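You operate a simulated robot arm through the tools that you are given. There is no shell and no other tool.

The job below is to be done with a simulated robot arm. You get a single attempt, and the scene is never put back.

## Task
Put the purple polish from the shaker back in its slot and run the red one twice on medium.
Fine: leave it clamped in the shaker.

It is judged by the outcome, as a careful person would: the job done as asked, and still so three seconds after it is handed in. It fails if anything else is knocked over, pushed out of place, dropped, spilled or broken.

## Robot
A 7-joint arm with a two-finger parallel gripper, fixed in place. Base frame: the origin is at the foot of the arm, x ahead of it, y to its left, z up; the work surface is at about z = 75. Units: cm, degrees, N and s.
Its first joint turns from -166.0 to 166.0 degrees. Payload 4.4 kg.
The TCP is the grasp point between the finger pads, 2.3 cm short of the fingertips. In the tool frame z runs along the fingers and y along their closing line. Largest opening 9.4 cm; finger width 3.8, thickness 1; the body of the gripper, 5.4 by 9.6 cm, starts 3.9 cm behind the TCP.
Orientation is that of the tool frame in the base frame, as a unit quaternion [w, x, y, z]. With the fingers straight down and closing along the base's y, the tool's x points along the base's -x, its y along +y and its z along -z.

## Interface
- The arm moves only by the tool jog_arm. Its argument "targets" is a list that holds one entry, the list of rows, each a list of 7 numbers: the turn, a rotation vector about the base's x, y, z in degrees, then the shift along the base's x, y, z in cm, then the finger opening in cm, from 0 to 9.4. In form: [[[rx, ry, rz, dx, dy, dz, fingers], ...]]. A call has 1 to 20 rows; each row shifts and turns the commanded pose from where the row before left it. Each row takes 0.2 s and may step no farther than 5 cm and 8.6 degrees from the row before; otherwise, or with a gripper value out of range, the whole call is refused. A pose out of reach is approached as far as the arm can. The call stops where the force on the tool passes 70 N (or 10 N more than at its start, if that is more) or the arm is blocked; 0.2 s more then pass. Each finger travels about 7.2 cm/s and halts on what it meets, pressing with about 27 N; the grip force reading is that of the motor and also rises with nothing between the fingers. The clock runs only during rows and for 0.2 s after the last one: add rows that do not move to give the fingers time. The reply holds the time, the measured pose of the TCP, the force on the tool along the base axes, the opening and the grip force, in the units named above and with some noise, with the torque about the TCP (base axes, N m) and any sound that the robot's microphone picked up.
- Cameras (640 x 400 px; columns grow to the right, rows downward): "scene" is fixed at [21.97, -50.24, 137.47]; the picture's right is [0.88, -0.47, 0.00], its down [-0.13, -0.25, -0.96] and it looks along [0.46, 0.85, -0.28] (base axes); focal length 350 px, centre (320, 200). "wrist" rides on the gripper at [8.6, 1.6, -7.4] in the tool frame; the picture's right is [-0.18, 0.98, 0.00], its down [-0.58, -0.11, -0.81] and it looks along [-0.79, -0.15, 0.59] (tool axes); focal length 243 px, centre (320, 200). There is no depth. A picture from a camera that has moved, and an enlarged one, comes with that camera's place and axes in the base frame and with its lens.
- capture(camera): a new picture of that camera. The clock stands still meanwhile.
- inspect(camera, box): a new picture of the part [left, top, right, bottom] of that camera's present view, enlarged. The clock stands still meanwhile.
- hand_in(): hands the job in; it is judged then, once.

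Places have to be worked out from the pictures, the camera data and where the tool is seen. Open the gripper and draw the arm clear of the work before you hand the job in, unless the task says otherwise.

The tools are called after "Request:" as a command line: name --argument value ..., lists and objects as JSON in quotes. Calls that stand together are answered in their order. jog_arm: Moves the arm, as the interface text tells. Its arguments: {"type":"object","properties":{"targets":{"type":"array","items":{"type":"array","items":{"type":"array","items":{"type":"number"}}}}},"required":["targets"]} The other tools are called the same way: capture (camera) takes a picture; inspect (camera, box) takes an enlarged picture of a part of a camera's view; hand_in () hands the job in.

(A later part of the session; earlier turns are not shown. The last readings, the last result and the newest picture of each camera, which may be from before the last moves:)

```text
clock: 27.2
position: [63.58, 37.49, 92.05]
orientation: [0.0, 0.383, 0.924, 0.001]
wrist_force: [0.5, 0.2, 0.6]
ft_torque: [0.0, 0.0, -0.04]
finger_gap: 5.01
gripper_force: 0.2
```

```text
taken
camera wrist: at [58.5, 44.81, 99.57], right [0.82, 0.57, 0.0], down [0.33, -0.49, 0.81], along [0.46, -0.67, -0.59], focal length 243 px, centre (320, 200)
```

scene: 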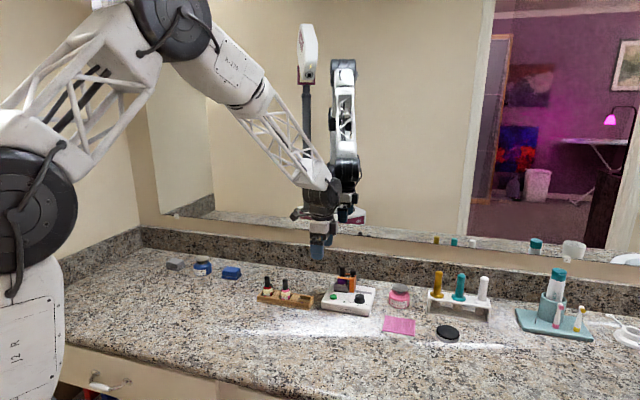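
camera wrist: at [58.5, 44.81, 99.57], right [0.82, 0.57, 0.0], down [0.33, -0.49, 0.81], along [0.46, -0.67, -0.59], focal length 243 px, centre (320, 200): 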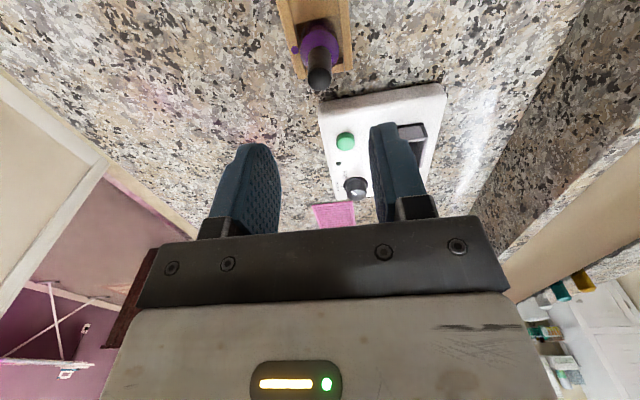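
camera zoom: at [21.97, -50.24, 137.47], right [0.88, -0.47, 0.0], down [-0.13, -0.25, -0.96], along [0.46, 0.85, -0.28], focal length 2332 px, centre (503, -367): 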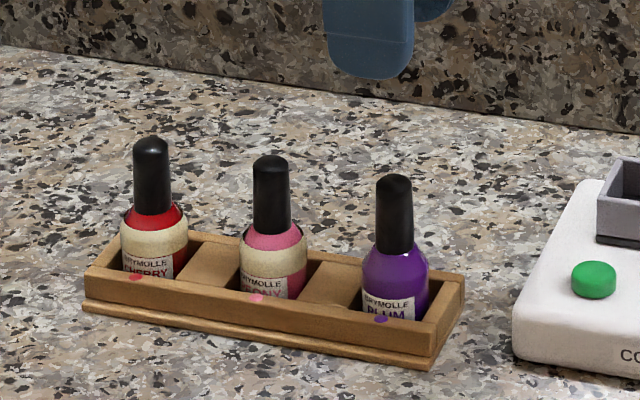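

Plum is standing level in its slot with the other two. Red should be about 12.1–12.3 cm to the left, near p≈6.2, q≈71.5. I'll move above it and check.

Request:
jog_arm --targets '[[[0, 0, 0, -2.84, 2.88, 0, 5.0], [0, 0, 0, -2.84, 2.88, 0, 5.0], [0, 0, 0, -2.85, 2.89, 0, 5.0], [0, 0, 0, 0, 0, 0, 5.0], [0, 0, 0, 0, 0, 0, 5.0]]]'

Request:
capture --camera "wrist"

Request:
inspect --camera "wrist" --box '[250, 0, 390, 140]'

Request:
inspect --camera "scene" --box '[230, 240, 320, 315]'

```text
clock: 28.4
position: [54.92, 46.13, 92.0]
orientation: [0.0, 0.381, 0.924, 0.0]
wrist_force: [-0.1, -0.2, 0.4]
ft_torque: [-0.01, 0.03, -0.01]
finger_gap: 5.02
gripper_force: 0.0
```

```text
taken
camera wrist: at [49.89, 53.52, 99.56], right [0.82, 0.57, 0.0], down [0.33, -0.49, 0.81], along [0.46, -0.67, -0.59], focal length 243 px, centre (320, 200)
```

wrist: 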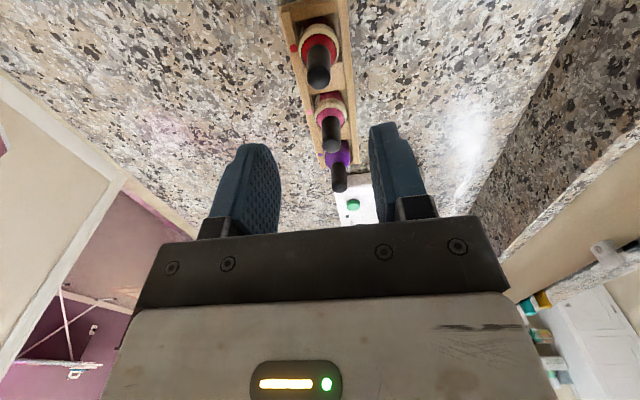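

```text
2.86 times, centred on (320, 70) of wrist
camera zoom: at [49.89, 53.52, 99.56], right [0.82, 0.57, 0.0], down [0.33, -0.49, 0.81], along [0.46, -0.67, -0.59], focal length 693 px, centre (320, 571)
```

zoom: 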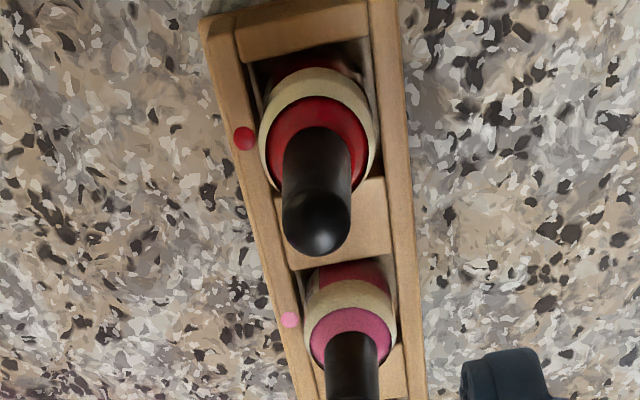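

```text
5.33 times, centred on (275, 278) of scene
camera zoom: at [21.97, -50.24, 137.47], right [0.88, -0.47, 0.0], down [-0.13, -0.25, -0.96], along [0.46, 0.85, -0.28], focal length 1865 px, centre (560, -213)
```

zoom: 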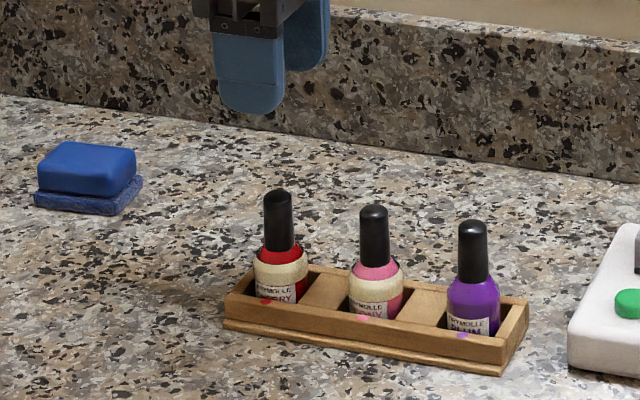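

The wrist ray puts the red cap at p≈6.1, q≈71.43, almost exactly below the TCP. I'll descend to z≈82.1, the same relative grip height as on the purple, and close on the cap.

Request:
jog_arm --targets '[[[0, 0, 0, -0.09, 0.03, -2.5, 5.0], [0, 0, 0, 0, 0, -2.5, 5.0], [0, 0, 0, 0, 0, -2.5, 5.0], [0, 0, 0, 0, 0, -2.38, 5.0], [0, 0, 0, 0, 0, 0, 4.0], [0, 0, 0, 0, 0, 0, 3.0], [0, 0, 0, 0, 0, 0, 0], [0, 0, 0, 0, 0, 0, 0], [0, 0, 0, 0, 0, 0, 0]]]'

Request:
inspect --camera "scene" --box '[230, 240, 320, 315]'

```text
clock: 30.4
position: [54.98, 46.19, 82.09]
orientation: [0.001, 0.383, 0.924, -0.001]
wrist_force: [0.0, 0.7, 0.5]
ft_torque: [0.01, 0.04, -0.04]
finger_gap: 1.64
gripper_force: 27.4
```

```text
5.33 times, centred on (275, 278) of scene
camera zoom: at [21.97, -50.24, 137.47], right [0.88, -0.47, 0.0], down [-0.13, -0.25, -0.96], along [0.46, 0.85, -0.28], focal length 1865 px, centre (560, -213)
```

zoom: 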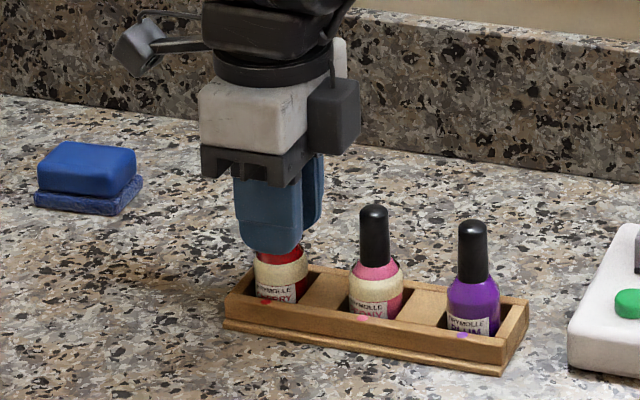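

The grip on the red cap is clean at 1.64 cm with no side load. I'll lift straight up slowly.

Request:
jog_arm --targets '[[[0, 0, 0, 0, 0, 0.4, 0], [0, 0, 0, 0, 0, 0.8, 0], [0, 0, 0, 0, 0, 1.2, 0], [0, 0, 0, 0, 0, 1.5, 0], [0, 0, 0, 0, 0, 2.0, 0], [0, 0, 0, 0, 0, 2.5, 0], [0, 0, 0, 0, 0, 2.5, 0], [0, 0, 0, 0, 0, 0, 0]]]'

Request:
inspect --camera "scene" --box '[230, 240, 320, 315]'

Request:
capture --camera "wrist"

```text
clock: 32.2
position: [54.87, 46.1, 93.11]
orientation: [0.0, 0.383, 0.924, 0.0]
wrist_force: [0.0, 1.0, -0.6]
ft_torque: [-0.02, 0.0, -0.03]
finger_gap: 1.65
gripper_force: 26.9
```

```text
5.33 times, centred on (275, 278) of scene
camera zoom: at [21.97, -50.24, 137.47], right [0.88, -0.47, 0.0], down [-0.13, -0.25, -0.96], along [0.46, 0.85, -0.28], focal length 1865 px, centre (560, -213)
```

zoom: 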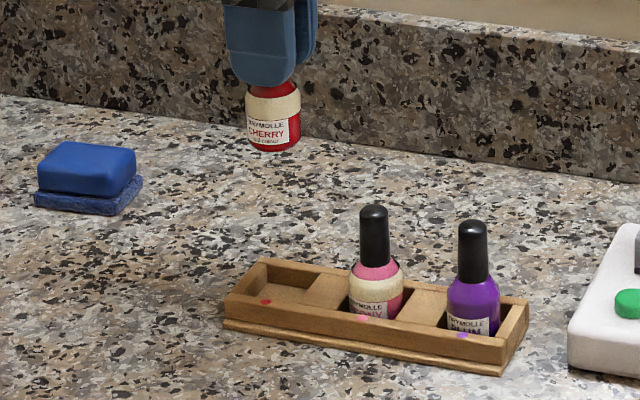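

```text
taken
camera wrist: at [49.81, 53.42, 100.61], right [0.82, 0.57, 0.0], down [0.33, -0.49, 0.81], along [0.46, -0.67, -0.59], focal length 243 px, centre (320, 200)
```

wrist: 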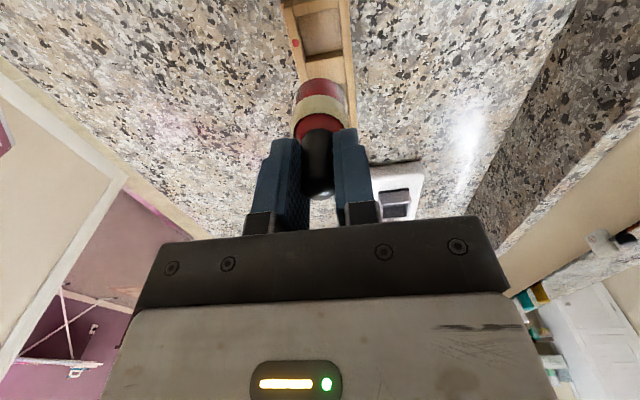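

The red bottle is out and hanging straight. I'll carry it above the cup at the purple's old spot (p≈28.93, q≈78.45), staying high over the other bottles.

Request:
jog_arm --targets '[[[0, 0, 0, 1.5, -0.8, 0.5, 0], [0, 0, 0, 3.3, -1.75, 0.5, 0], [0, 0, 0, 3.5, -1.86, 0, 0], [0, 0, 0, 3.5, -1.86, 0, 0], [0, 0, 0, 3.5, -1.86, 0, 0], [0, 0, 0, 3.3, -1.75, 0, 0], [0, 0, 0, 2.48, -1.3, 0, 0], [0, 0, 0, 0, 0, 0, 0], [0, 0, 0, 0, 0, 0, 0]]]'

Request:
capture --camera "wrist"

Request:
inspect --camera "wrist" --box '[260, 0, 380, 150]'

Request:
inspect --camera "scene" --box '[310, 230, 390, 320]'

```text
clock: 34.2
position: [75.99, 34.99, 94.16]
orientation: [0.0, 0.383, 0.924, 0.0]
wrist_force: [-0.3, 0.0, -0.1]
ft_torque: [0.0, -0.03, -0.01]
finger_gap: 1.69
gripper_force: 27.4
```

```text
taken
camera wrist: at [70.85, 42.32, 101.63], right [0.82, 0.57, 0.0], down [0.33, -0.49, 0.81], along [0.46, -0.67, -0.59], focal length 243 px, centre (320, 200)
```

wrist: 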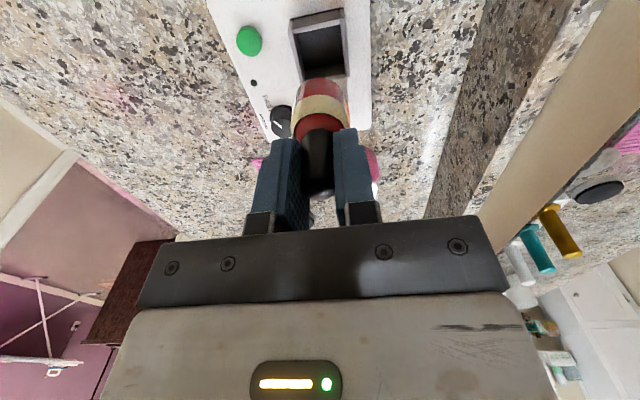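

```text
2.67 times, centred on (320, 75) of wrist
camera zoom: at [70.85, 42.32, 101.63], right [0.82, 0.57, 0.0], down [0.33, -0.49, 0.81], along [0.46, -0.67, -0.59], focal length 647 px, centre (320, 533)
```

zoom: 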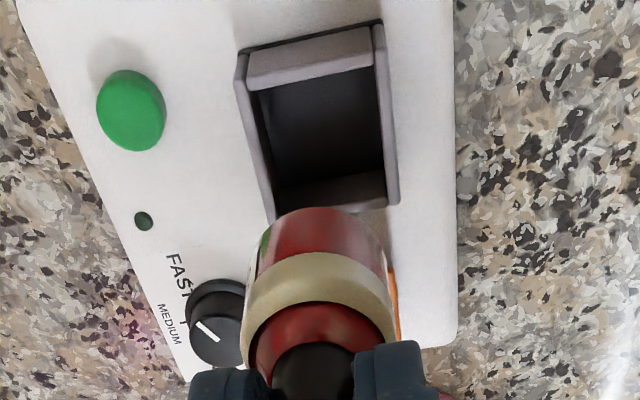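

```text
4.44 times, centred on (350, 275) of scene
camera zoom: at [21.97, -50.24, 137.47], right [0.88, -0.47, 0.0], down [-0.13, -0.25, -0.96], along [0.46, 0.85, -0.28], focal length 1554 px, centre (187, -133)
```

zoom: 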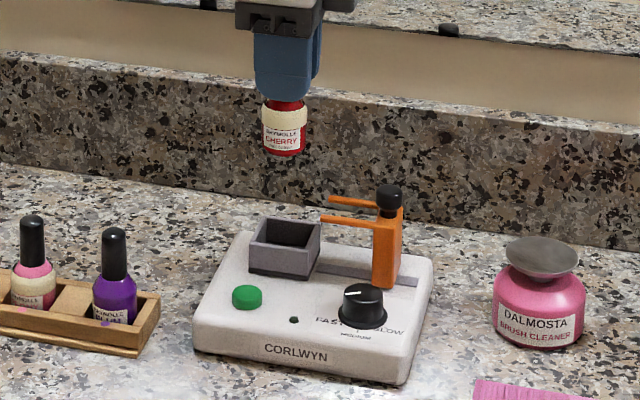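

The cup's inside measures p 27.3–30.8 and q 76.7–80.2, centred at about (29.0, 78.46), and the TCP is at (28.99, 78.47). I'll lower until the bottle is just above the rim and look again.

Request:
jog_arm --targets '[[[0, 0, 0, 0, 0, -2.0, 0], [0, 0, 0, 0, 0, -2.0, 0], [0, 0, 0, 0, 0, -1.5, 0], [0, 0, 0, 0, 0, 0, 0], [0, 0, 0, 0, 0, 0, 0]]]'

Request:
inspect --camera "wrist" --box '[260, 0, 380, 150]'

Request:
inspect --camera "scene" --box '[310, 240, 390, 320]'

```text
clock: 35.4
position: [75.88, 35.09, 88.6]
orientation: [0.001, 0.383, 0.924, 0.0]
wrist_force: [0.4, -0.6, -0.9]
ft_torque: [-0.01, 0.01, -0.06]
finger_gap: 1.68
gripper_force: 27.0
```

```text
2.67 times, centred on (320, 75) of wrist
camera zoom: at [70.78, 42.33, 96.15], right [0.82, 0.57, 0.0], down [0.33, -0.49, 0.81], along [0.46, -0.67, -0.59], focal length 647 px, centre (320, 533)
```

zoom: 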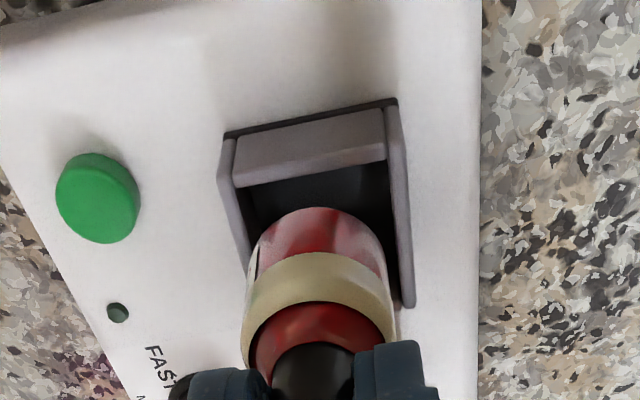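

```text
5.00 times, centred on (350, 280) of scene
camera zoom: at [21.97, -50.24, 137.47], right [0.88, -0.47, 0.0], down [-0.13, -0.25, -0.96], along [0.46, 0.85, -0.28], focal length 1749 px, centre (170, -200)
```

zoom: 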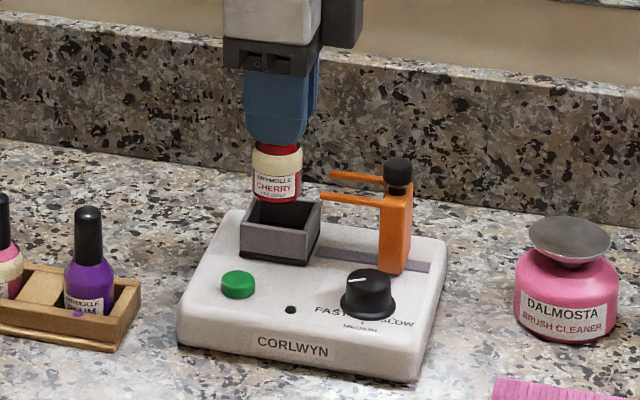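

The bottle is aligned over the cup. I'll lower it in with a small rightward trim and watch the force.

Request:
jog_arm --targets '[[[0, 0, 0, 0.05, -0.05, -0.7, 0], [0, 0, 0, 0, 0, -0.7, 0], [0, 0, 0, 0, 0, -0.7, 0], [0, 0, 0, 0, 0, -0.5, 0], [0, 0, 0, 0, 0, 0, 0]]]'

Request:
inspect --camera "scene" --box '[310, 240, 390, 320]'

```text
clock: 36.6
position: [76.07, 34.96, 85.98]
orientation: [0.0, 0.383, 0.924, 0.0]
wrist_force: [0.3, -0.1, -0.9]
ft_torque: [0.0, -0.02, 0.02]
finger_gap: 1.68
gripper_force: 26.8
```

```text
5.00 times, centred on (350, 280) of scene
camera zoom: at [21.97, -50.24, 137.47], right [0.88, -0.47, 0.0], down [-0.13, -0.25, -0.96], along [0.46, 0.85, -0.28], focal length 1749 px, centre (170, -200)
```

zoom: 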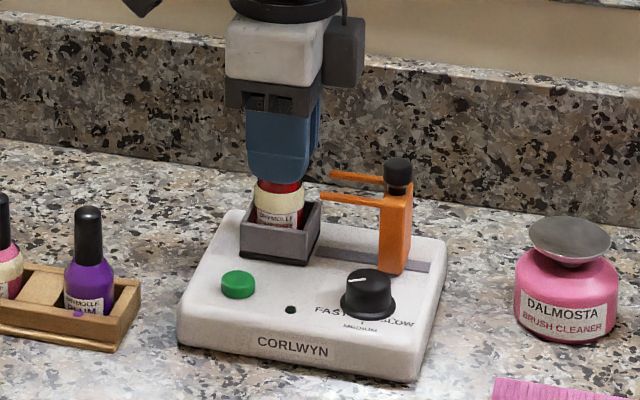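

It's entering the cup with no contact. I'll take small steps down toward the expected seat at z≈85.35.

Request:
jog_arm --targets '[[[0, 0, 0, 0, 0, -0.2, 0], [0, 0, 0, 0, 0, -0.15, 0], [0, 0, 0, 0, 0, 0, 0]]]'

Request:
jog_arm --targets '[[[0, 0, 0, 0, 0, -0.15, 0], [0, 0, 0, 0, 0, 0, 0]]]'

```text
clock: 37.4
position: [76.04, 34.93, 85.62]
orientation: [0.0, 0.383, 0.924, 0.001]
wrist_force: [0.6, -0.8, -0.9]
ft_torque: [-0.01, 0.01, -0.02]
finger_gap: 1.63
gripper_force: 27.2
```

```text
clock: 38.0
position: [75.97, 34.94, 85.41]
orientation: [0.0, 0.383, 0.924, 0.0]
wrist_force: [-0.2, 0.3, -0.6]
ft_torque: [0.0, 0.02, 0.03]
finger_gap: 1.66
gripper_force: 27.1
```

No contact yet at 85.4, so I'll go down another 0.15 cm.

Request:
jog_arm --targets '[[[0, 0, 0, 0, 0, -0.12, 0], [0, 0, 0, 0, 0, 0, 0]]]'

Request:
inspect --camera "scene" --box '[310, 250, 390, 320]'

```text
clock: 38.6
position: [76.04, 35.03, 85.22]
orientation: [0.0, 0.383, 0.924, 0.0]
wrist_force: [-1.0, -0.5, 3.3]
ft_torque: [-0.02, 0.05, -0.05]
finger_gap: 1.66
gripper_force: 27.0
```

```text
5.71 times, centred on (350, 285) of scene
camera zoom: at [21.97, -50.24, 137.47], right [0.88, -0.47, 0.0], down [-0.13, -0.25, -0.96], along [0.46, 0.85, -0.28], focal length 1998 px, centre (149, -286)
```

zoom: 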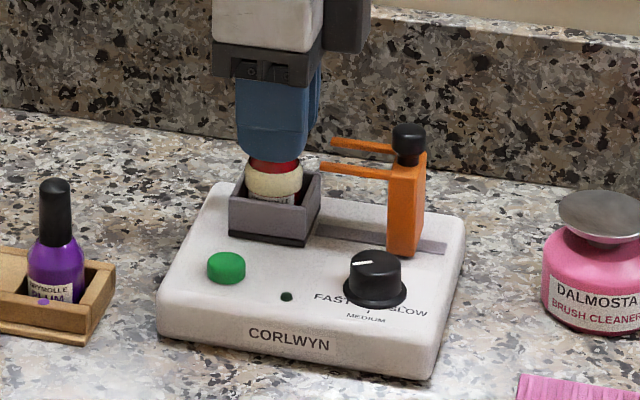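

Light contact of 3.3 N says the red bottle is seated. I'll open and rise.

Request:
jog_arm --targets '[[[0, 0, 0, 0, 0, 0, 2.4], [0, 0, 0, 0, 0, 0, 4.0], [0, 0, 0, 0, 0, 0, 5.0], [0, 0, 0, 0, 0, 0, 5.0], [0, 0, 0, 0, 0, 2.0, 5.0], [0, 0, 0, 0, 0, 4.0, 5.0], [0, 0, 0, 0, 0, 0, 5.0]]]'

Request:
capture --camera "wrist"

Request:
inspect --camera "scene" --box '[310, 250, 390, 320]'

Request:
inspect --camera "wrist" --box '[270, 10, 370, 220]'

```text
clock: 40.2
position: [75.99, 35.0, 91.43]
orientation: [-0.001, 0.383, 0.924, 0.0]
wrist_force: [0.2, -0.8, -0.8]
ft_torque: [-0.01, -0.04, 0.01]
finger_gap: 5.02
gripper_force: 0.1
```

```text
taken
camera wrist: at [70.89, 42.26, 98.93], right [0.82, 0.57, 0.0], down [0.33, -0.49, 0.81], along [0.46, -0.67, -0.59], focal length 243 px, centre (320, 200)
```

wrist: 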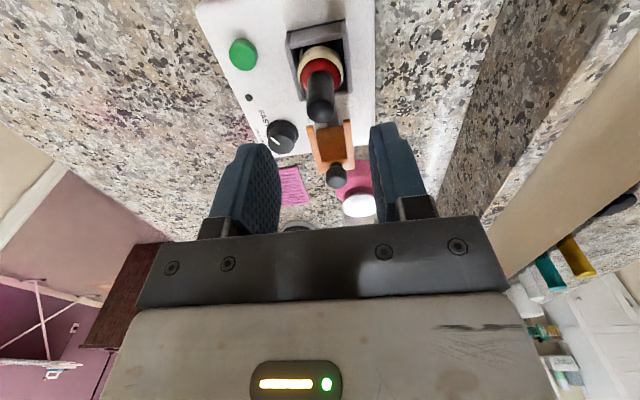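

```text
5.71 times, centred on (350, 285) of scene
camera zoom: at [21.97, -50.24, 137.47], right [0.88, -0.47, 0.0], down [-0.13, -0.25, -0.96], along [0.46, 0.85, -0.28], focal length 1998 px, centre (149, -286)
```

zoom: 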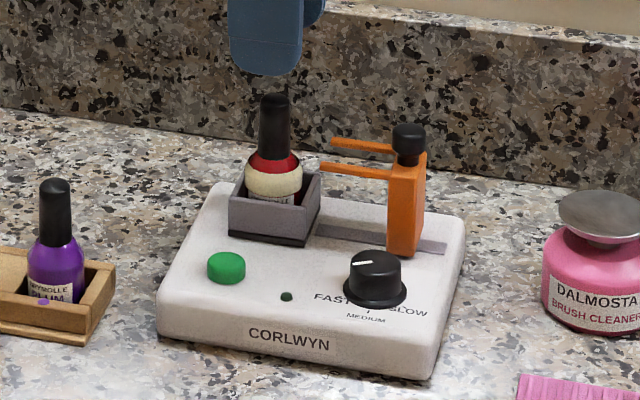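

```text
1.90 times, centred on (320, 115) of wrist
camera zoom: at [70.89, 42.26, 98.93], right [0.82, 0.57, 0.0], down [0.33, -0.49, 0.81], along [0.46, -0.67, -0.59], focal length 462 px, centre (320, 362)
```

zoom: 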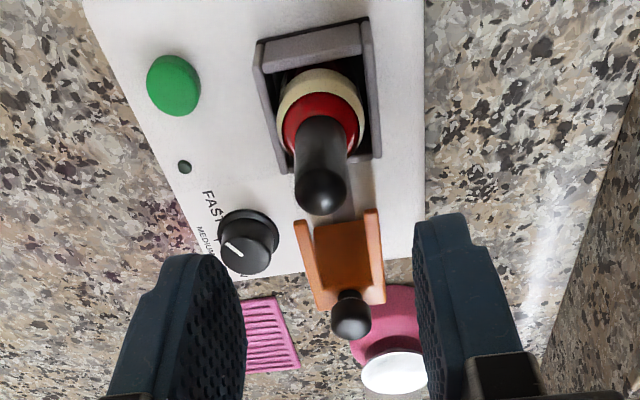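

The red bottle is upright in the cup. I'll go back to the slide knob at about (81.6, 29.4), grip the block and push it left to clamp.

Request:
jog_arm --targets '[[[0, 0, 0, 1.87, -1.86, 0, 5.0], [0, 0, 0, 1.87, -1.86, 0, 5.0], [0, 0, 0, 1.87, -1.85, 0, 5.0], [0, 0, 0, 0, 0, -3.0, 5.0], [0, 0, 0, 0, 0, -2.85, 5.0], [0, 0, 0, 0, 0, 0, 5.0], [0, 0, 0, 0, 0, 0, 0], [0, 0, 0, 0, 0, 0, 0], [0, 0, 0, 0, 0, 0, 0]]]'

Request:
inspect --camera "scene" --box '[310, 250, 390, 320]'

```text
clock: 42.2
position: [81.8, 29.33, 85.46]
orientation: [-0.001, 0.383, 0.924, -0.001]
wrist_force: [-15.2, -15.8, 4.5]
ft_torque: [-0.44, 0.32, 0.17]
finger_gap: 3.47
gripper_force: 44.6
```

```text
5.71 times, centred on (350, 285) of scene
camera zoom: at [21.97, -50.24, 137.47], right [0.88, -0.47, 0.0], down [-0.13, -0.25, -0.96], along [0.46, 0.85, -0.28], focal length 1998 px, centre (149, -286)
```

zoom: 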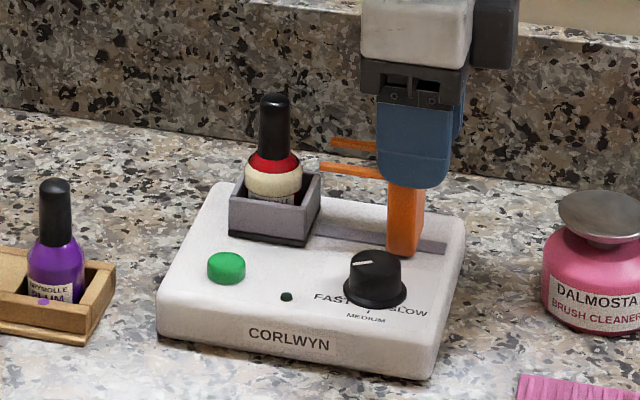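

The block is gripped well. I'll slide it left 3 cm first and check the fork clears the cap.

Request:
jog_arm --targets '[[[0, 0, 0, -0.3, 0.3, 0, 0], [0, 0, 0, -0.35, 0.35, 0, 0], [0, 0, 0, -0.35, 0.35, 0, 0], [0, 0, 0, -0.35, 0.35, 0, 0], [0, 0, 0, -0.35, 0.35, 0, 0], [0, 0, 0, -0.35, 0.35, 0, 0], [0, 0, 0, 0, 0, 0, 0]]]'

Request:
inspect --camera "scene" --box '[310, 250, 390, 320]'

Request:
inspect --camera "wrist" --box '[230, 0, 400, 200]'

```text
clock: 43.8
position: [79.61, 31.6, 85.49]
orientation: [0.001, 0.383, 0.924, 0.0]
wrist_force: [-6.3, -5.3, -1.6]
ft_torque: [-0.54, -0.29, -0.23]
finger_gap: 3.46
gripper_force: 44.7
```

```text
5.71 times, centred on (350, 285) of scene
camera zoom: at [21.97, -50.24, 137.47], right [0.88, -0.47, 0.0], down [-0.13, -0.25, -0.96], along [0.46, 0.85, -0.28], focal length 1998 px, centre (149, -286)
```

zoom: 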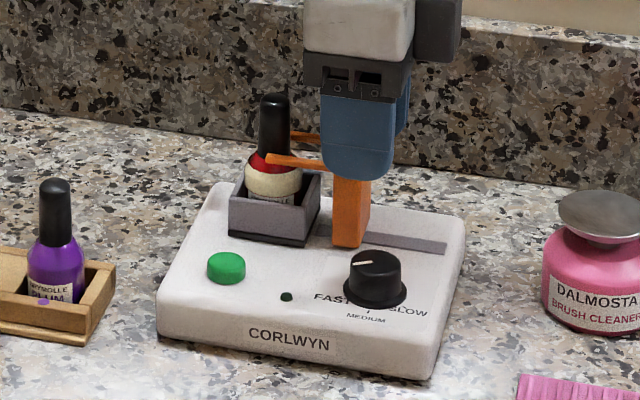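

```text
2.00 times, centred on (315, 100) of wrist
camera zoom: at [74.45, 38.8, 93.04], right [0.82, 0.57, 0.0], down [0.33, -0.49, 0.81], along [0.46, -0.67, -0.59], focal length 485 px, centre (330, 400)
```

zoom: 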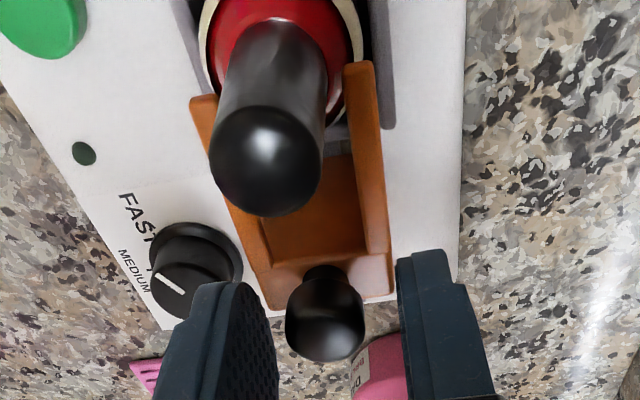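

The fork is passing either side of the cap. I'll slide on to the original clamped position.

Request:
jog_arm --targets '[[[0, 0, 0, -0.28, 0.28, 0, 0], [0, 0, 0, -0.28, 0.28, 0, 0], [0, 0, 0, -0.28, 0.28, 0, 0], [0, 0, 0, -0.2, 0.2, 0, 0], [0, 0, 0, 0, 0, 0, 0]]]'

Request:
inspect --camera "scene" --box '[310, 250, 390, 320]'

```text
clock: 45.0
position: [78.64, 32.49, 85.6]
orientation: [0.0, 0.384, 0.923, 0.001]
wrist_force: [19.0, -36.7, 1.7]
ft_torque: [-0.41, -0.41, 0.35]
finger_gap: 3.44
gripper_force: 44.5
```

```text
5.71 times, centred on (350, 285) of scene
camera zoom: at [21.97, -50.24, 137.47], right [0.88, -0.47, 0.0], down [-0.13, -0.25, -0.96], along [0.46, 0.85, -0.28], focal length 1998 px, centre (149, -286)
```

zoom: 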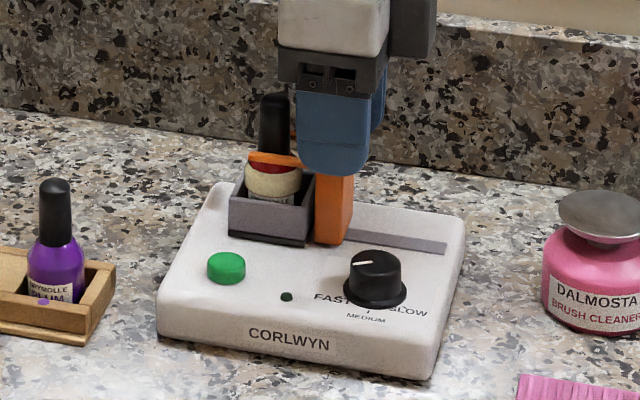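

The slide stopped at its original place with about 39 N of resistance, so the fork straddles the red cap. I'll release, rise, and turn to yaw +43° above the dial; that keeps the gripper body away from the clamp knob.

Request:
jog_arm --targets '[[[0, 0, 0, 0, 0, 0, 5.0], [0, 0, 0, 0, 0, 0, 5.0], [0, 0, 0, 0, 0, 3.0, 5.0], [0, 0, 0, 0, 0, 4.0, 5.0], [0, 0, 8, -0.145, -0.54, 0, 5.0], [0, 0, 8, -0.145, -0.54, 0, 5.0], [0, 0, 8, -0.145, -0.54, 0, 5.0], [0, 0, 8, -0.145, -0.54, 0, 5.0], [0, 0, 8, -0.145, -0.54, 0, 5.0], [0, 0, 8, -0.145, -0.54, 0, 5.0], [0, 0, 8, -0.145, -0.54, 0, 5.0], [0, 0, 8, -0.145, -0.54, 0, 5.0], [0, 0, 8, -0.145, -0.54, 0, 5.0], [0, 0, 8, -0.145, -0.54, 0, 5.0], [0, 0, 8, -0.15, -0.54, 0, 5.0], [0, 0, 0, 0, 0, 0, 5.0]]]'

Request:
capture --camera "wrist"

Request:
inspect --camera "wrist" --box '[260, 20, 420, 160]'

Request:
inspect --camera "scene" --box '[310, 240, 390, 320]'

```text
clock: 48.4
position: [77.03, 26.48, 92.53]
orientation: [0.0, -0.367, 0.93, -0.001]
wrist_force: [-0.3, 0.9, 0.5]
ft_torque: [-0.01, 0.01, -0.01]
finger_gap: 5.02
gripper_force: 0.1
```

```text
taken
camera wrist: at [69.49, 21.88, 100.02], right [-0.54, 0.84, 0.0], down [0.5, 0.32, 0.81], along [0.68, 0.43, -0.59], focal length 243 px, centre (320, 200)
```

wrist: 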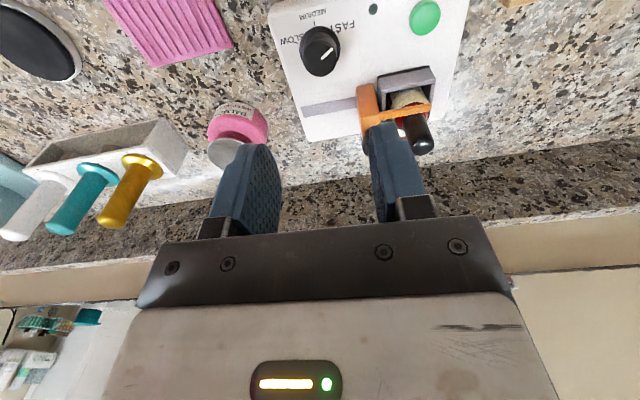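

```text
2.86 times, centred on (340, 90) of wrist
camera zoom: at [69.49, 21.88, 100.02], right [-0.54, 0.84, 0.0], down [0.5, 0.32, 0.81], along [0.68, 0.43, -0.59], focal length 693 px, centre (263, 514)
```

zoom: 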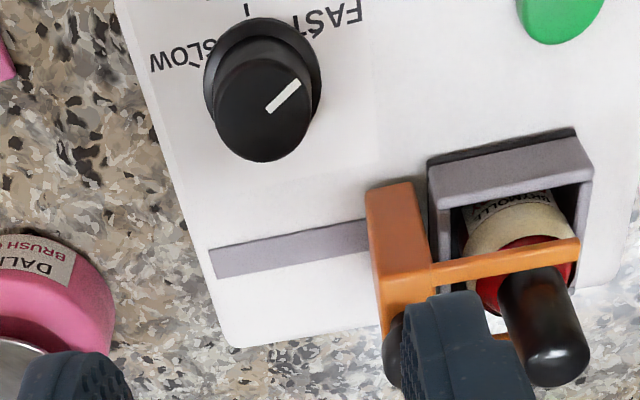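

```text
5.00 times, centred on (350, 280) of scene
camera zoom: at [21.97, -50.24, 137.47], right [0.88, -0.47, 0.0], down [-0.13, -0.25, -0.96], along [0.46, 0.85, -0.28], focal length 1749 px, centre (170, -200)
```

zoom: 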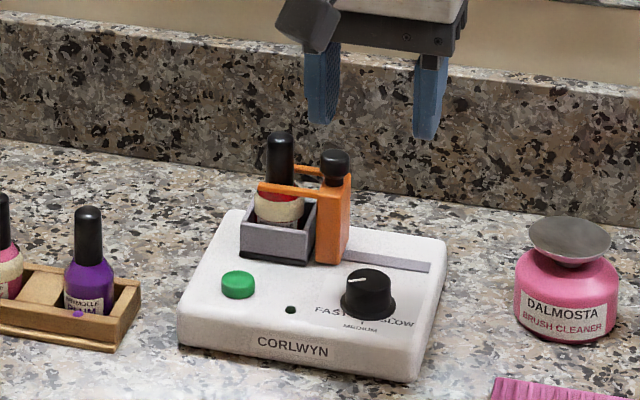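

The clamp is back exactly as it was at the start, now with red in it. The dial's top centre comes out at about (76.83, 26.53) at z≈80, with the pointer at FAST and MEDIUM directly in front. I'll descend part way and check the centring.

Request:
jog_arm --targets '[[[0, 0, 0, -0.06, -0.02, -3.0, 5.0], [0, 0, 0, 0, 0, -3.0, 5.0], [0, 0, 0, 0, 0, -2.4, 5.0], [0, 0, 0, 0, 0, 0, 5.0], [0, 0, 0, 0, 0, 0, 5.0]]]'

Request:
capture --camera "wrist"

Request:
inspect --camera "wrist" --box '[250, 60, 420, 200]'

Request:
inspect --camera "scene" --box '[310, 240, 390, 320]'

```text
clock: 49.6
position: [76.85, 26.55, 84.12]
orientation: [0.0, -0.366, 0.93, 0.0]
wrist_force: [-0.4, -0.5, -0.3]
ft_torque: [-0.01, 0.02, -0.01]
finger_gap: 4.99
gripper_force: 0.1
```

```text
taken
camera wrist: at [69.41, 21.87, 91.7], right [-0.54, 0.84, 0.0], down [0.5, 0.32, 0.81], along [0.68, 0.43, -0.59], focal length 243 px, centre (320, 200)
```

wrist: 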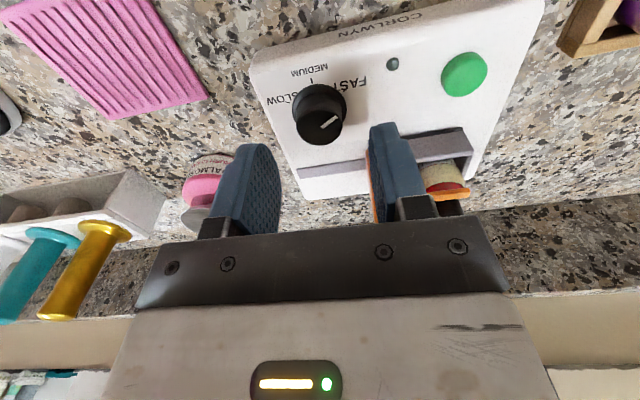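

```text
2.86 times, centred on (335, 130) of wrist
camera zoom: at [69.41, 21.87, 91.7], right [-0.54, 0.84, 0.0], down [0.5, 0.32, 0.81], along [0.68, 0.43, -0.59], focal length 693 px, centre (277, 400)
```

zoom: 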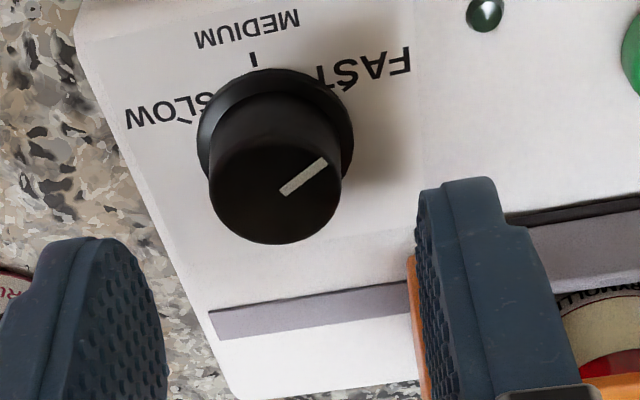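

```text
5.00 times, centred on (350, 280) of scene
camera zoom: at [21.97, -50.24, 137.47], right [0.88, -0.47, 0.0], down [-0.13, -0.25, -0.96], along [0.46, 0.85, -0.28], focal length 1749 px, centre (170, -200)
```

zoom: 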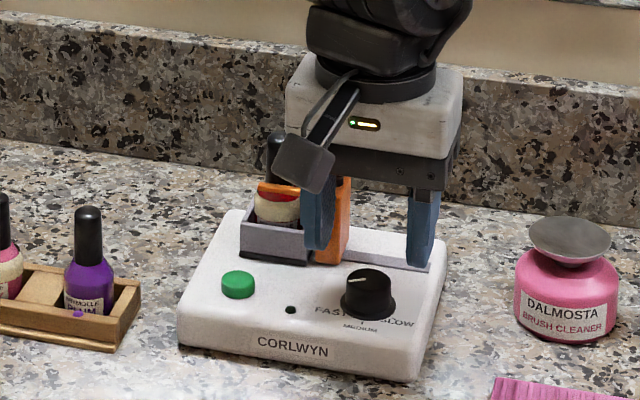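

The dial is centred under the TCP to within about 0.1 cm and is about 2.75 cm across. I'll go down to z≈81 so the fingertips stay above the flange, then close on it.

Request:
jog_arm --targets '[[[0, 0, 0, 0, 0, -1.5, 5.0], [0, 0, 0, 0, 0, -1.5, 5.0], [0, 0, 0, 0, 0, 0, 5.0], [0, 0, 0, 0, 0, 0, 4.0], [0, 0, 0, 0, 0, 0, 3.3], [0, 0, 0, 0, 0, 0, 2.5], [0, 0, 0, 0, 0, 0, 2.0], [0, 0, 0, 0, 0, 0, 2.0]]]'

Request:
inspect --camera "wrist" --box '[250, 90, 420, 230]'

Request:
inspect --camera "scene" --box '[310, 250, 390, 320]'

```text
clock: 51.4
position: [76.85, 26.54, 81.08]
orientation: [0.0, -0.367, 0.93, 0.0]
wrist_force: [11.8, -10.0, -3.3]
ft_torque: [0.15, -0.07, 0.07]
finger_gap: 2.75
gripper_force: 44.8
```

```text
2.86 times, centred on (335, 160) of wrist
camera zoom: at [69.41, 21.81, 88.64], right [-0.54, 0.84, 0.0], down [0.5, 0.32, 0.81], along [0.68, 0.43, -0.59], focal length 693 px, centre (277, 314)
```

zoom: 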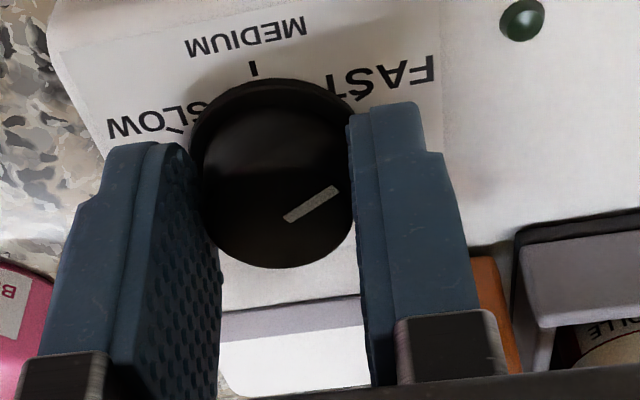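

```text
5.71 times, centred on (350, 285) of scene
camera zoom: at [21.97, -50.24, 137.47], right [0.88, -0.47, 0.0], down [-0.13, -0.25, -0.96], along [0.46, 0.85, -0.28], focal length 1998 px, centre (149, -286)
```

zoom: 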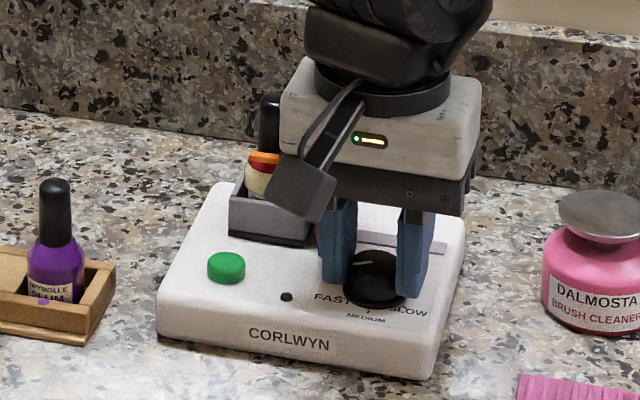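

The dial is gripped at 2.75 cm. I'll turn it counter-clockwise, seen from above, by 32° toward MEDIUM and watch the pointer.

Request:
jog_arm --targets '[[[0, 0, 4, 0, 0, 0, 2.0], [0, 0, 7, 0, 0, 0, 2.0], [0, 0, 7, 0, 0, 0, 2.0], [0, 0, 7, 0, 0, 0, 2.0], [0, 0, 7, 0, 0, 0, 2.0], [0, 0, 0, 0, 0, 0, 2.0]]]'

Request:
inspect --camera "wrist" --box '[250, 90, 420, 230]'

Request:
inspect --camera "scene" --box '[310, 250, 390, 320]'

```text
clock: 52.8
position: [77.06, 26.57, 81.15]
orientation: [0.0, -0.61, 0.793, -0.001]
wrist_force: [23.9, -33.7, 1.9]
ft_torque: [-1.0, -0.14, -0.04]
finger_gap: 2.77
gripper_force: 45.1
```

```text
2.86 times, centred on (335, 160) of wrist
camera zoom: at [73.07, 18.56, 88.64], right [-0.9, 0.43, 0.0], down [0.25, 0.53, 0.81], along [0.35, 0.73, -0.59], focal length 693 px, centre (277, 314)
```

zoom: 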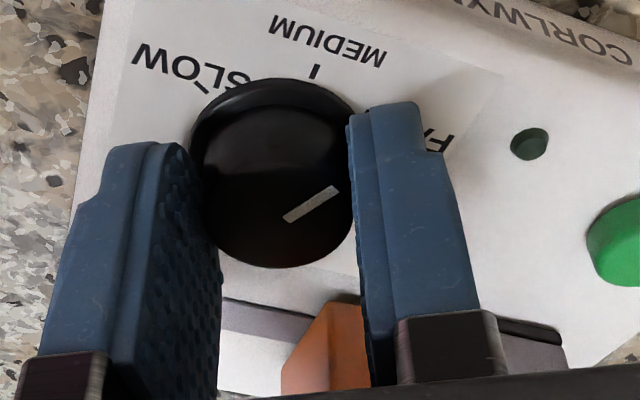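

```text
5.71 times, centred on (350, 285) of scene
camera zoom: at [21.97, -50.24, 137.47], right [0.88, -0.47, 0.0], down [-0.13, -0.25, -0.96], along [0.46, 0.85, -0.28], focal length 1998 px, centre (149, -286)
```

zoom: 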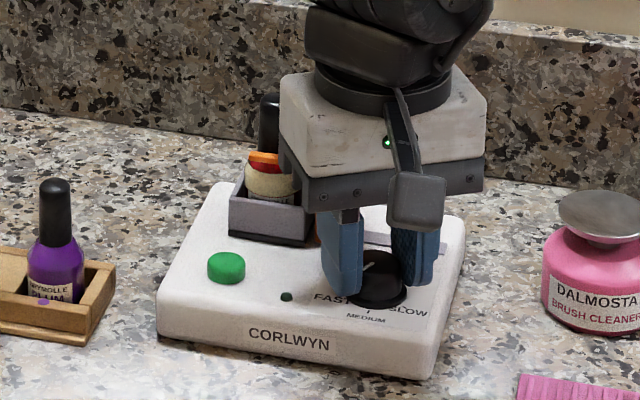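

The dial turned with the gripper: 32° done, gripper now at 75° yaw. There's about 40 N of side load toward the right, so I'm slightly off the dial's axis. I'll ease the command 0.12 cm right and turn a bit further.

Request:
jog_arm --targets '[[[0, 0, 0, 0.09, -0.09, 0, 2.0], [0, 0, 0, 0, 0, 0, 2.0]]]'

```text
clock: 53.4
position: [76.99, 26.41, 81.13]
orientation: [0.0, -0.609, 0.793, 0.0]
wrist_force: [-5.8, -23.4, 17.5]
ft_torque: [-0.24, -0.13, 0.02]
finger_gap: 2.72
gripper_force: 45.3
```

The side load has dropped, so I'll turn another 20°.

Request:
jog_arm --targets '[[[0, 0, 5, 0, 0, 0, 2.0], [0, 0, 5, 0, 0, 0, 2.0], [0, 0, 5, 0, 0, 0, 2.0], [0, 0, 5, 0, 0, 0, 2.0], [0, 0, 0, 0, 0, 0, 2.0]]]'

Request:
inspect --camera "wrist" --box '[250, 90, 420, 230]'

Request:
inspect --camera "scene" --box '[310, 250, 390, 320]'

```text
clock: 54.6
position: [77.05, 26.51, 81.14]
orientation: [-0.001, 0.737, -0.676, 0.0]
wrist_force: [-11.0, -7.1, 20.2]
ft_torque: [0.09, 0.49, 0.01]
finger_gap: 2.74
gripper_force: 45.0
```

```text
2.86 times, centred on (335, 160) of wrist
camera zoom: at [76.06, 17.75, 88.63], right [-1.0, 0.1, 0.0], down [0.06, 0.59, 0.81], along [0.08, 0.8, -0.59], focal length 693 px, centre (277, 314)
```

zoom: 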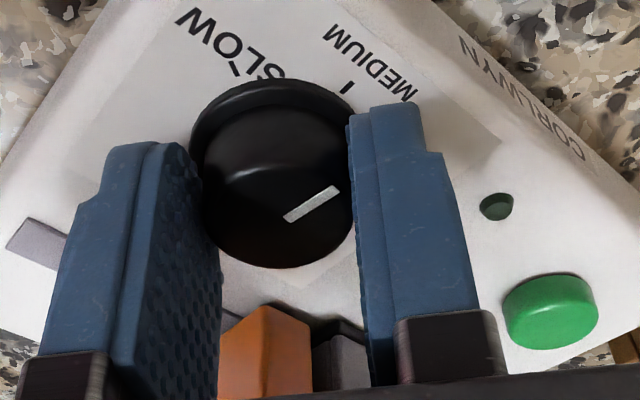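

```text
5.71 times, centred on (350, 285) of scene
camera zoom: at [21.97, -50.24, 137.47], right [0.88, -0.47, 0.0], down [-0.13, -0.25, -0.96], along [0.46, 0.85, -0.28], focal length 1998 px, centre (149, -286)
```

zoom: 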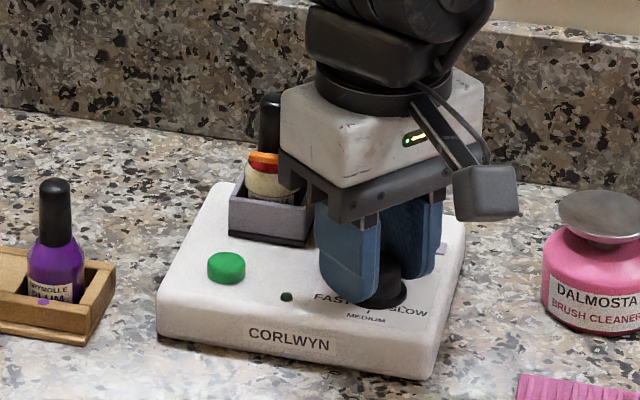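

The dial has turned 52° and the pointer reads about 256–260° in counter axes, where MEDIUM (straight to the front) is 270°. I'll turn another 11°.

Request:
jog_arm --targets '[[[0, 0, 4, 0, 0, 0, 2.0], [0, 0, 4, 0, 0, 0, 2.0], [0, 0, 3, 0, 0, 0, 2.0], [0, 0, 0, 0, 0, 0, 2.0]]]'

Request:
inspect --camera "wrist" --box '[250, 90, 420, 230]'

Request:
inspect --camera "scene" --box '[345, 280, 375, 305]'

```text
clock: 55.6
position: [77.06, 26.44, 81.19]
orientation: [0.001, 0.799, -0.601, 0.001]
wrist_force: [-7.2, 0.5, 18.7]
ft_torque: [0.11, 0.44, 0.01]
finger_gap: 2.75
gripper_force: 45.1
```

```text
2.86 times, centred on (335, 160) of wrist
camera zoom: at [77.75, 17.75, 88.63], right [-1.0, -0.1, 0.0], down [-0.06, 0.59, 0.81], along [-0.08, 0.8, -0.59], focal length 693 px, centre (277, 314)
```

zoom: 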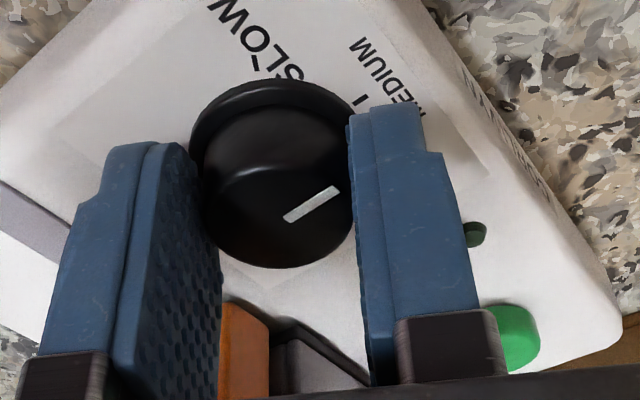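

```text
16.00 times, centred on (360, 292) of scene
camera zoom: at [21.97, -50.24, 137.47], right [0.88, -0.47, 0.0], down [-0.13, -0.25, -0.96], along [0.46, 0.85, -0.28], focal length 5596 px, centre (-320, -1280)
```

zoom: 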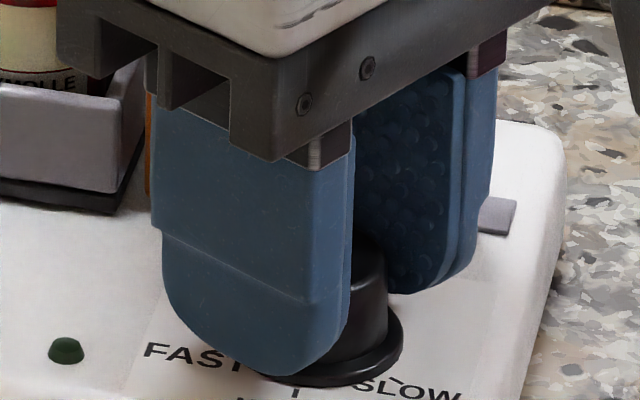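

That's about 63° in total, which should be MEDIUM. I'll release, rise, and check the pointer against the tick.

Request:
jog_arm --targets '[[[0, 0, 0, 0, 0, 0, 3.5], [0, 0, 0, 0, 0, 0, 5.0], [0, 0, 0, 0, 0, 0, 5.0], [0, 0, 0, 0, 0, 3.0, 5.0], [0, 0, 0, 0, 0, 4.5, 5.0], [0, 0, 0, 0, 0, 4.5, 5.0], [0, 0, 0, 0, 0, 0, 5.0]]]'

Request:
inspect --camera "scene" --box '[345, 285, 375, 305]'

Request:
inspect --camera "wrist" --box '[280, 20, 380, 110]'

Request:
inspect --camera "scene" --box '[310, 240, 390, 320]'

```text
clock: 57.2
position: [77.13, 26.59, 93.03]
orientation: [0.0, 0.799, -0.601, -0.001]
wrist_force: [0.3, -0.1, 0.1]
ft_torque: [-0.01, 0.01, -0.01]
finger_gap: 5.0
gripper_force: 0.1
```

```text
16.00 times, centred on (360, 295) of scene
camera zoom: at [21.97, -50.24, 137.47], right [0.88, -0.47, 0.0], down [-0.13, -0.25, -0.96], along [0.46, 0.85, -0.28], focal length 5596 px, centre (-320, -1320)
```

zoom: 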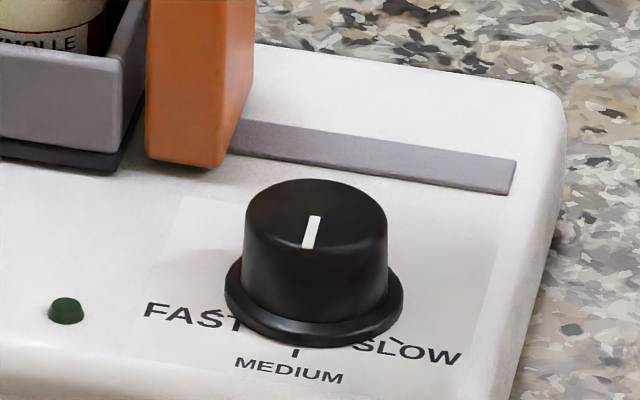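

```text
4.44 times, centred on (330, 65) of wrist
camera zoom: at [77.75, 17.86, 100.61], right [-1.0, -0.09, 0.0], down [-0.06, 0.59, 0.81], along [-0.08, 0.8, -0.59], focal length 1078 px, centre (276, 800)
```

zoom: 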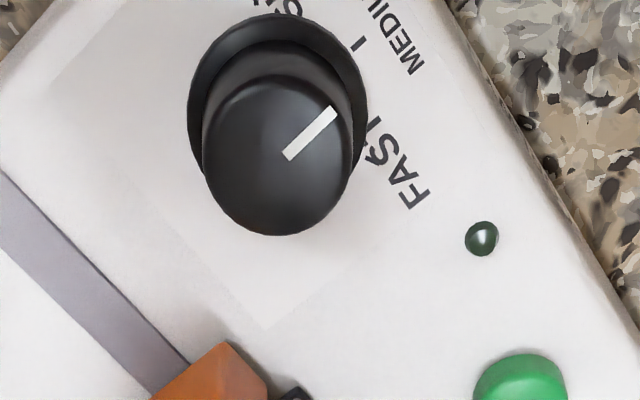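

```text
5.00 times, centred on (350, 280) of scene
camera zoom: at [21.97, -50.24, 137.47], right [0.88, -0.47, 0.0], down [-0.13, -0.25, -0.96], along [0.46, 0.85, -0.28], focal length 1749 px, centre (170, -200)
```

zoom: 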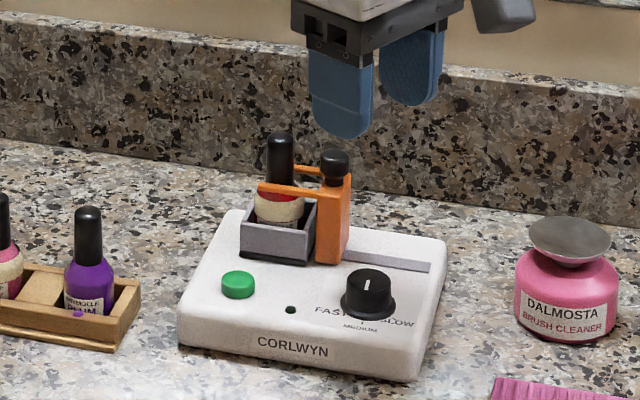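

The pointer now points straight to the front at the MEDIUM tick, within about 3°. Next I'll close the fingers, turn back to about 70° yaw and move above the green button at p≈27.7, q≈72.2.

Request:
jog_arm --targets '[[[0, 0, -6, -1.048, 0.838, 0, 3.0], [0, 0, -6, -1.048, 0.838, 0, 1.5], [0, 0, -6, -1.048, 0.838, 0, 0], [0, 0, -6, -1.048, 0.838, 0, 0], [0, 0, -6, -1.048, 0.838, 0, 0], [0, 0, -6, -1.05, 0.84, 0, 0], [0, 0, 0, 0, 0, -3, 0], [0, 0, 0, 0, 0, -3, 0], [0, 0, 0, 0, 0, 0, 0]]]'

Request:
capture --camera "wrist"

Request:
inspect --camera "scene" --box '[310, 240, 390, 320]'

Request:
inspect --camera "wrist" --box '[260, 60, 400, 220]'

```text
clock: 59.2
position: [70.78, 31.49, 87.02]
orientation: [0.0, -0.574, 0.819, 0.0]
wrist_force: [0.4, 0.8, 0.2]
ft_torque: [0.05, -0.02, -0.02]
finger_gap: 0.02
gripper_force: 26.6
```

```text
taken
camera wrist: at [66.15, 23.94, 94.59], right [-0.86, 0.51, 0.0], down [0.3, 0.51, 0.81], along [0.41, 0.69, -0.59], focal length 243 px, centre (320, 200)
```

wrist: 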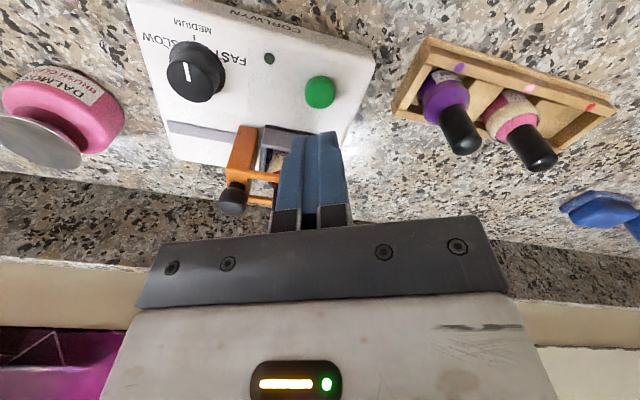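

```text
5.00 times, centred on (350, 280) of scene
camera zoom: at [21.97, -50.24, 137.47], right [0.88, -0.47, 0.0], down [-0.13, -0.25, -0.96], along [0.46, 0.85, -0.28], focal length 1749 px, centre (170, -200)
```

zoom: 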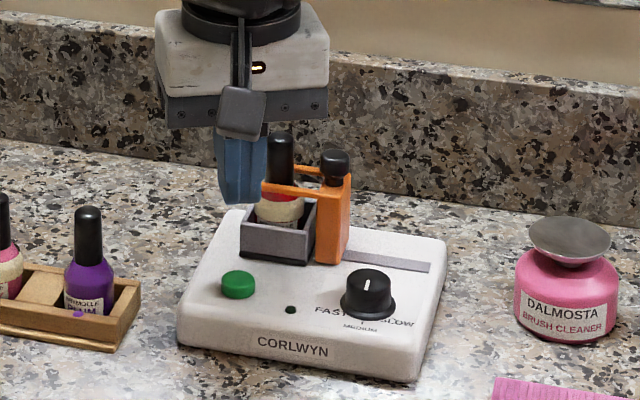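

```text
2.50 times, centred on (330, 140) of wrist
camera zoom: at [66.15, 23.94, 94.59], right [-0.86, 0.51, 0.0], down [0.3, 0.51, 0.81], along [0.41, 0.69, -0.59], focal length 606 px, centre (295, 350)
```

zoom: 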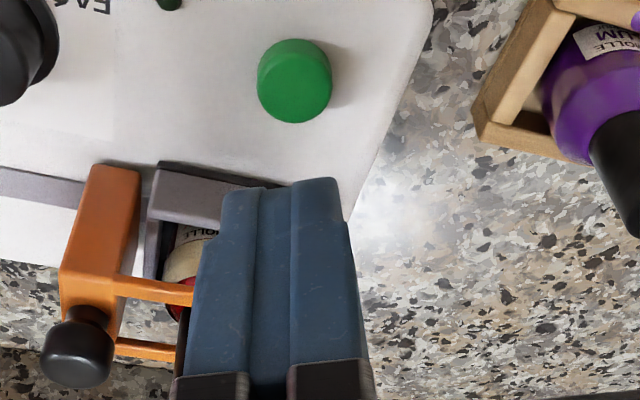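

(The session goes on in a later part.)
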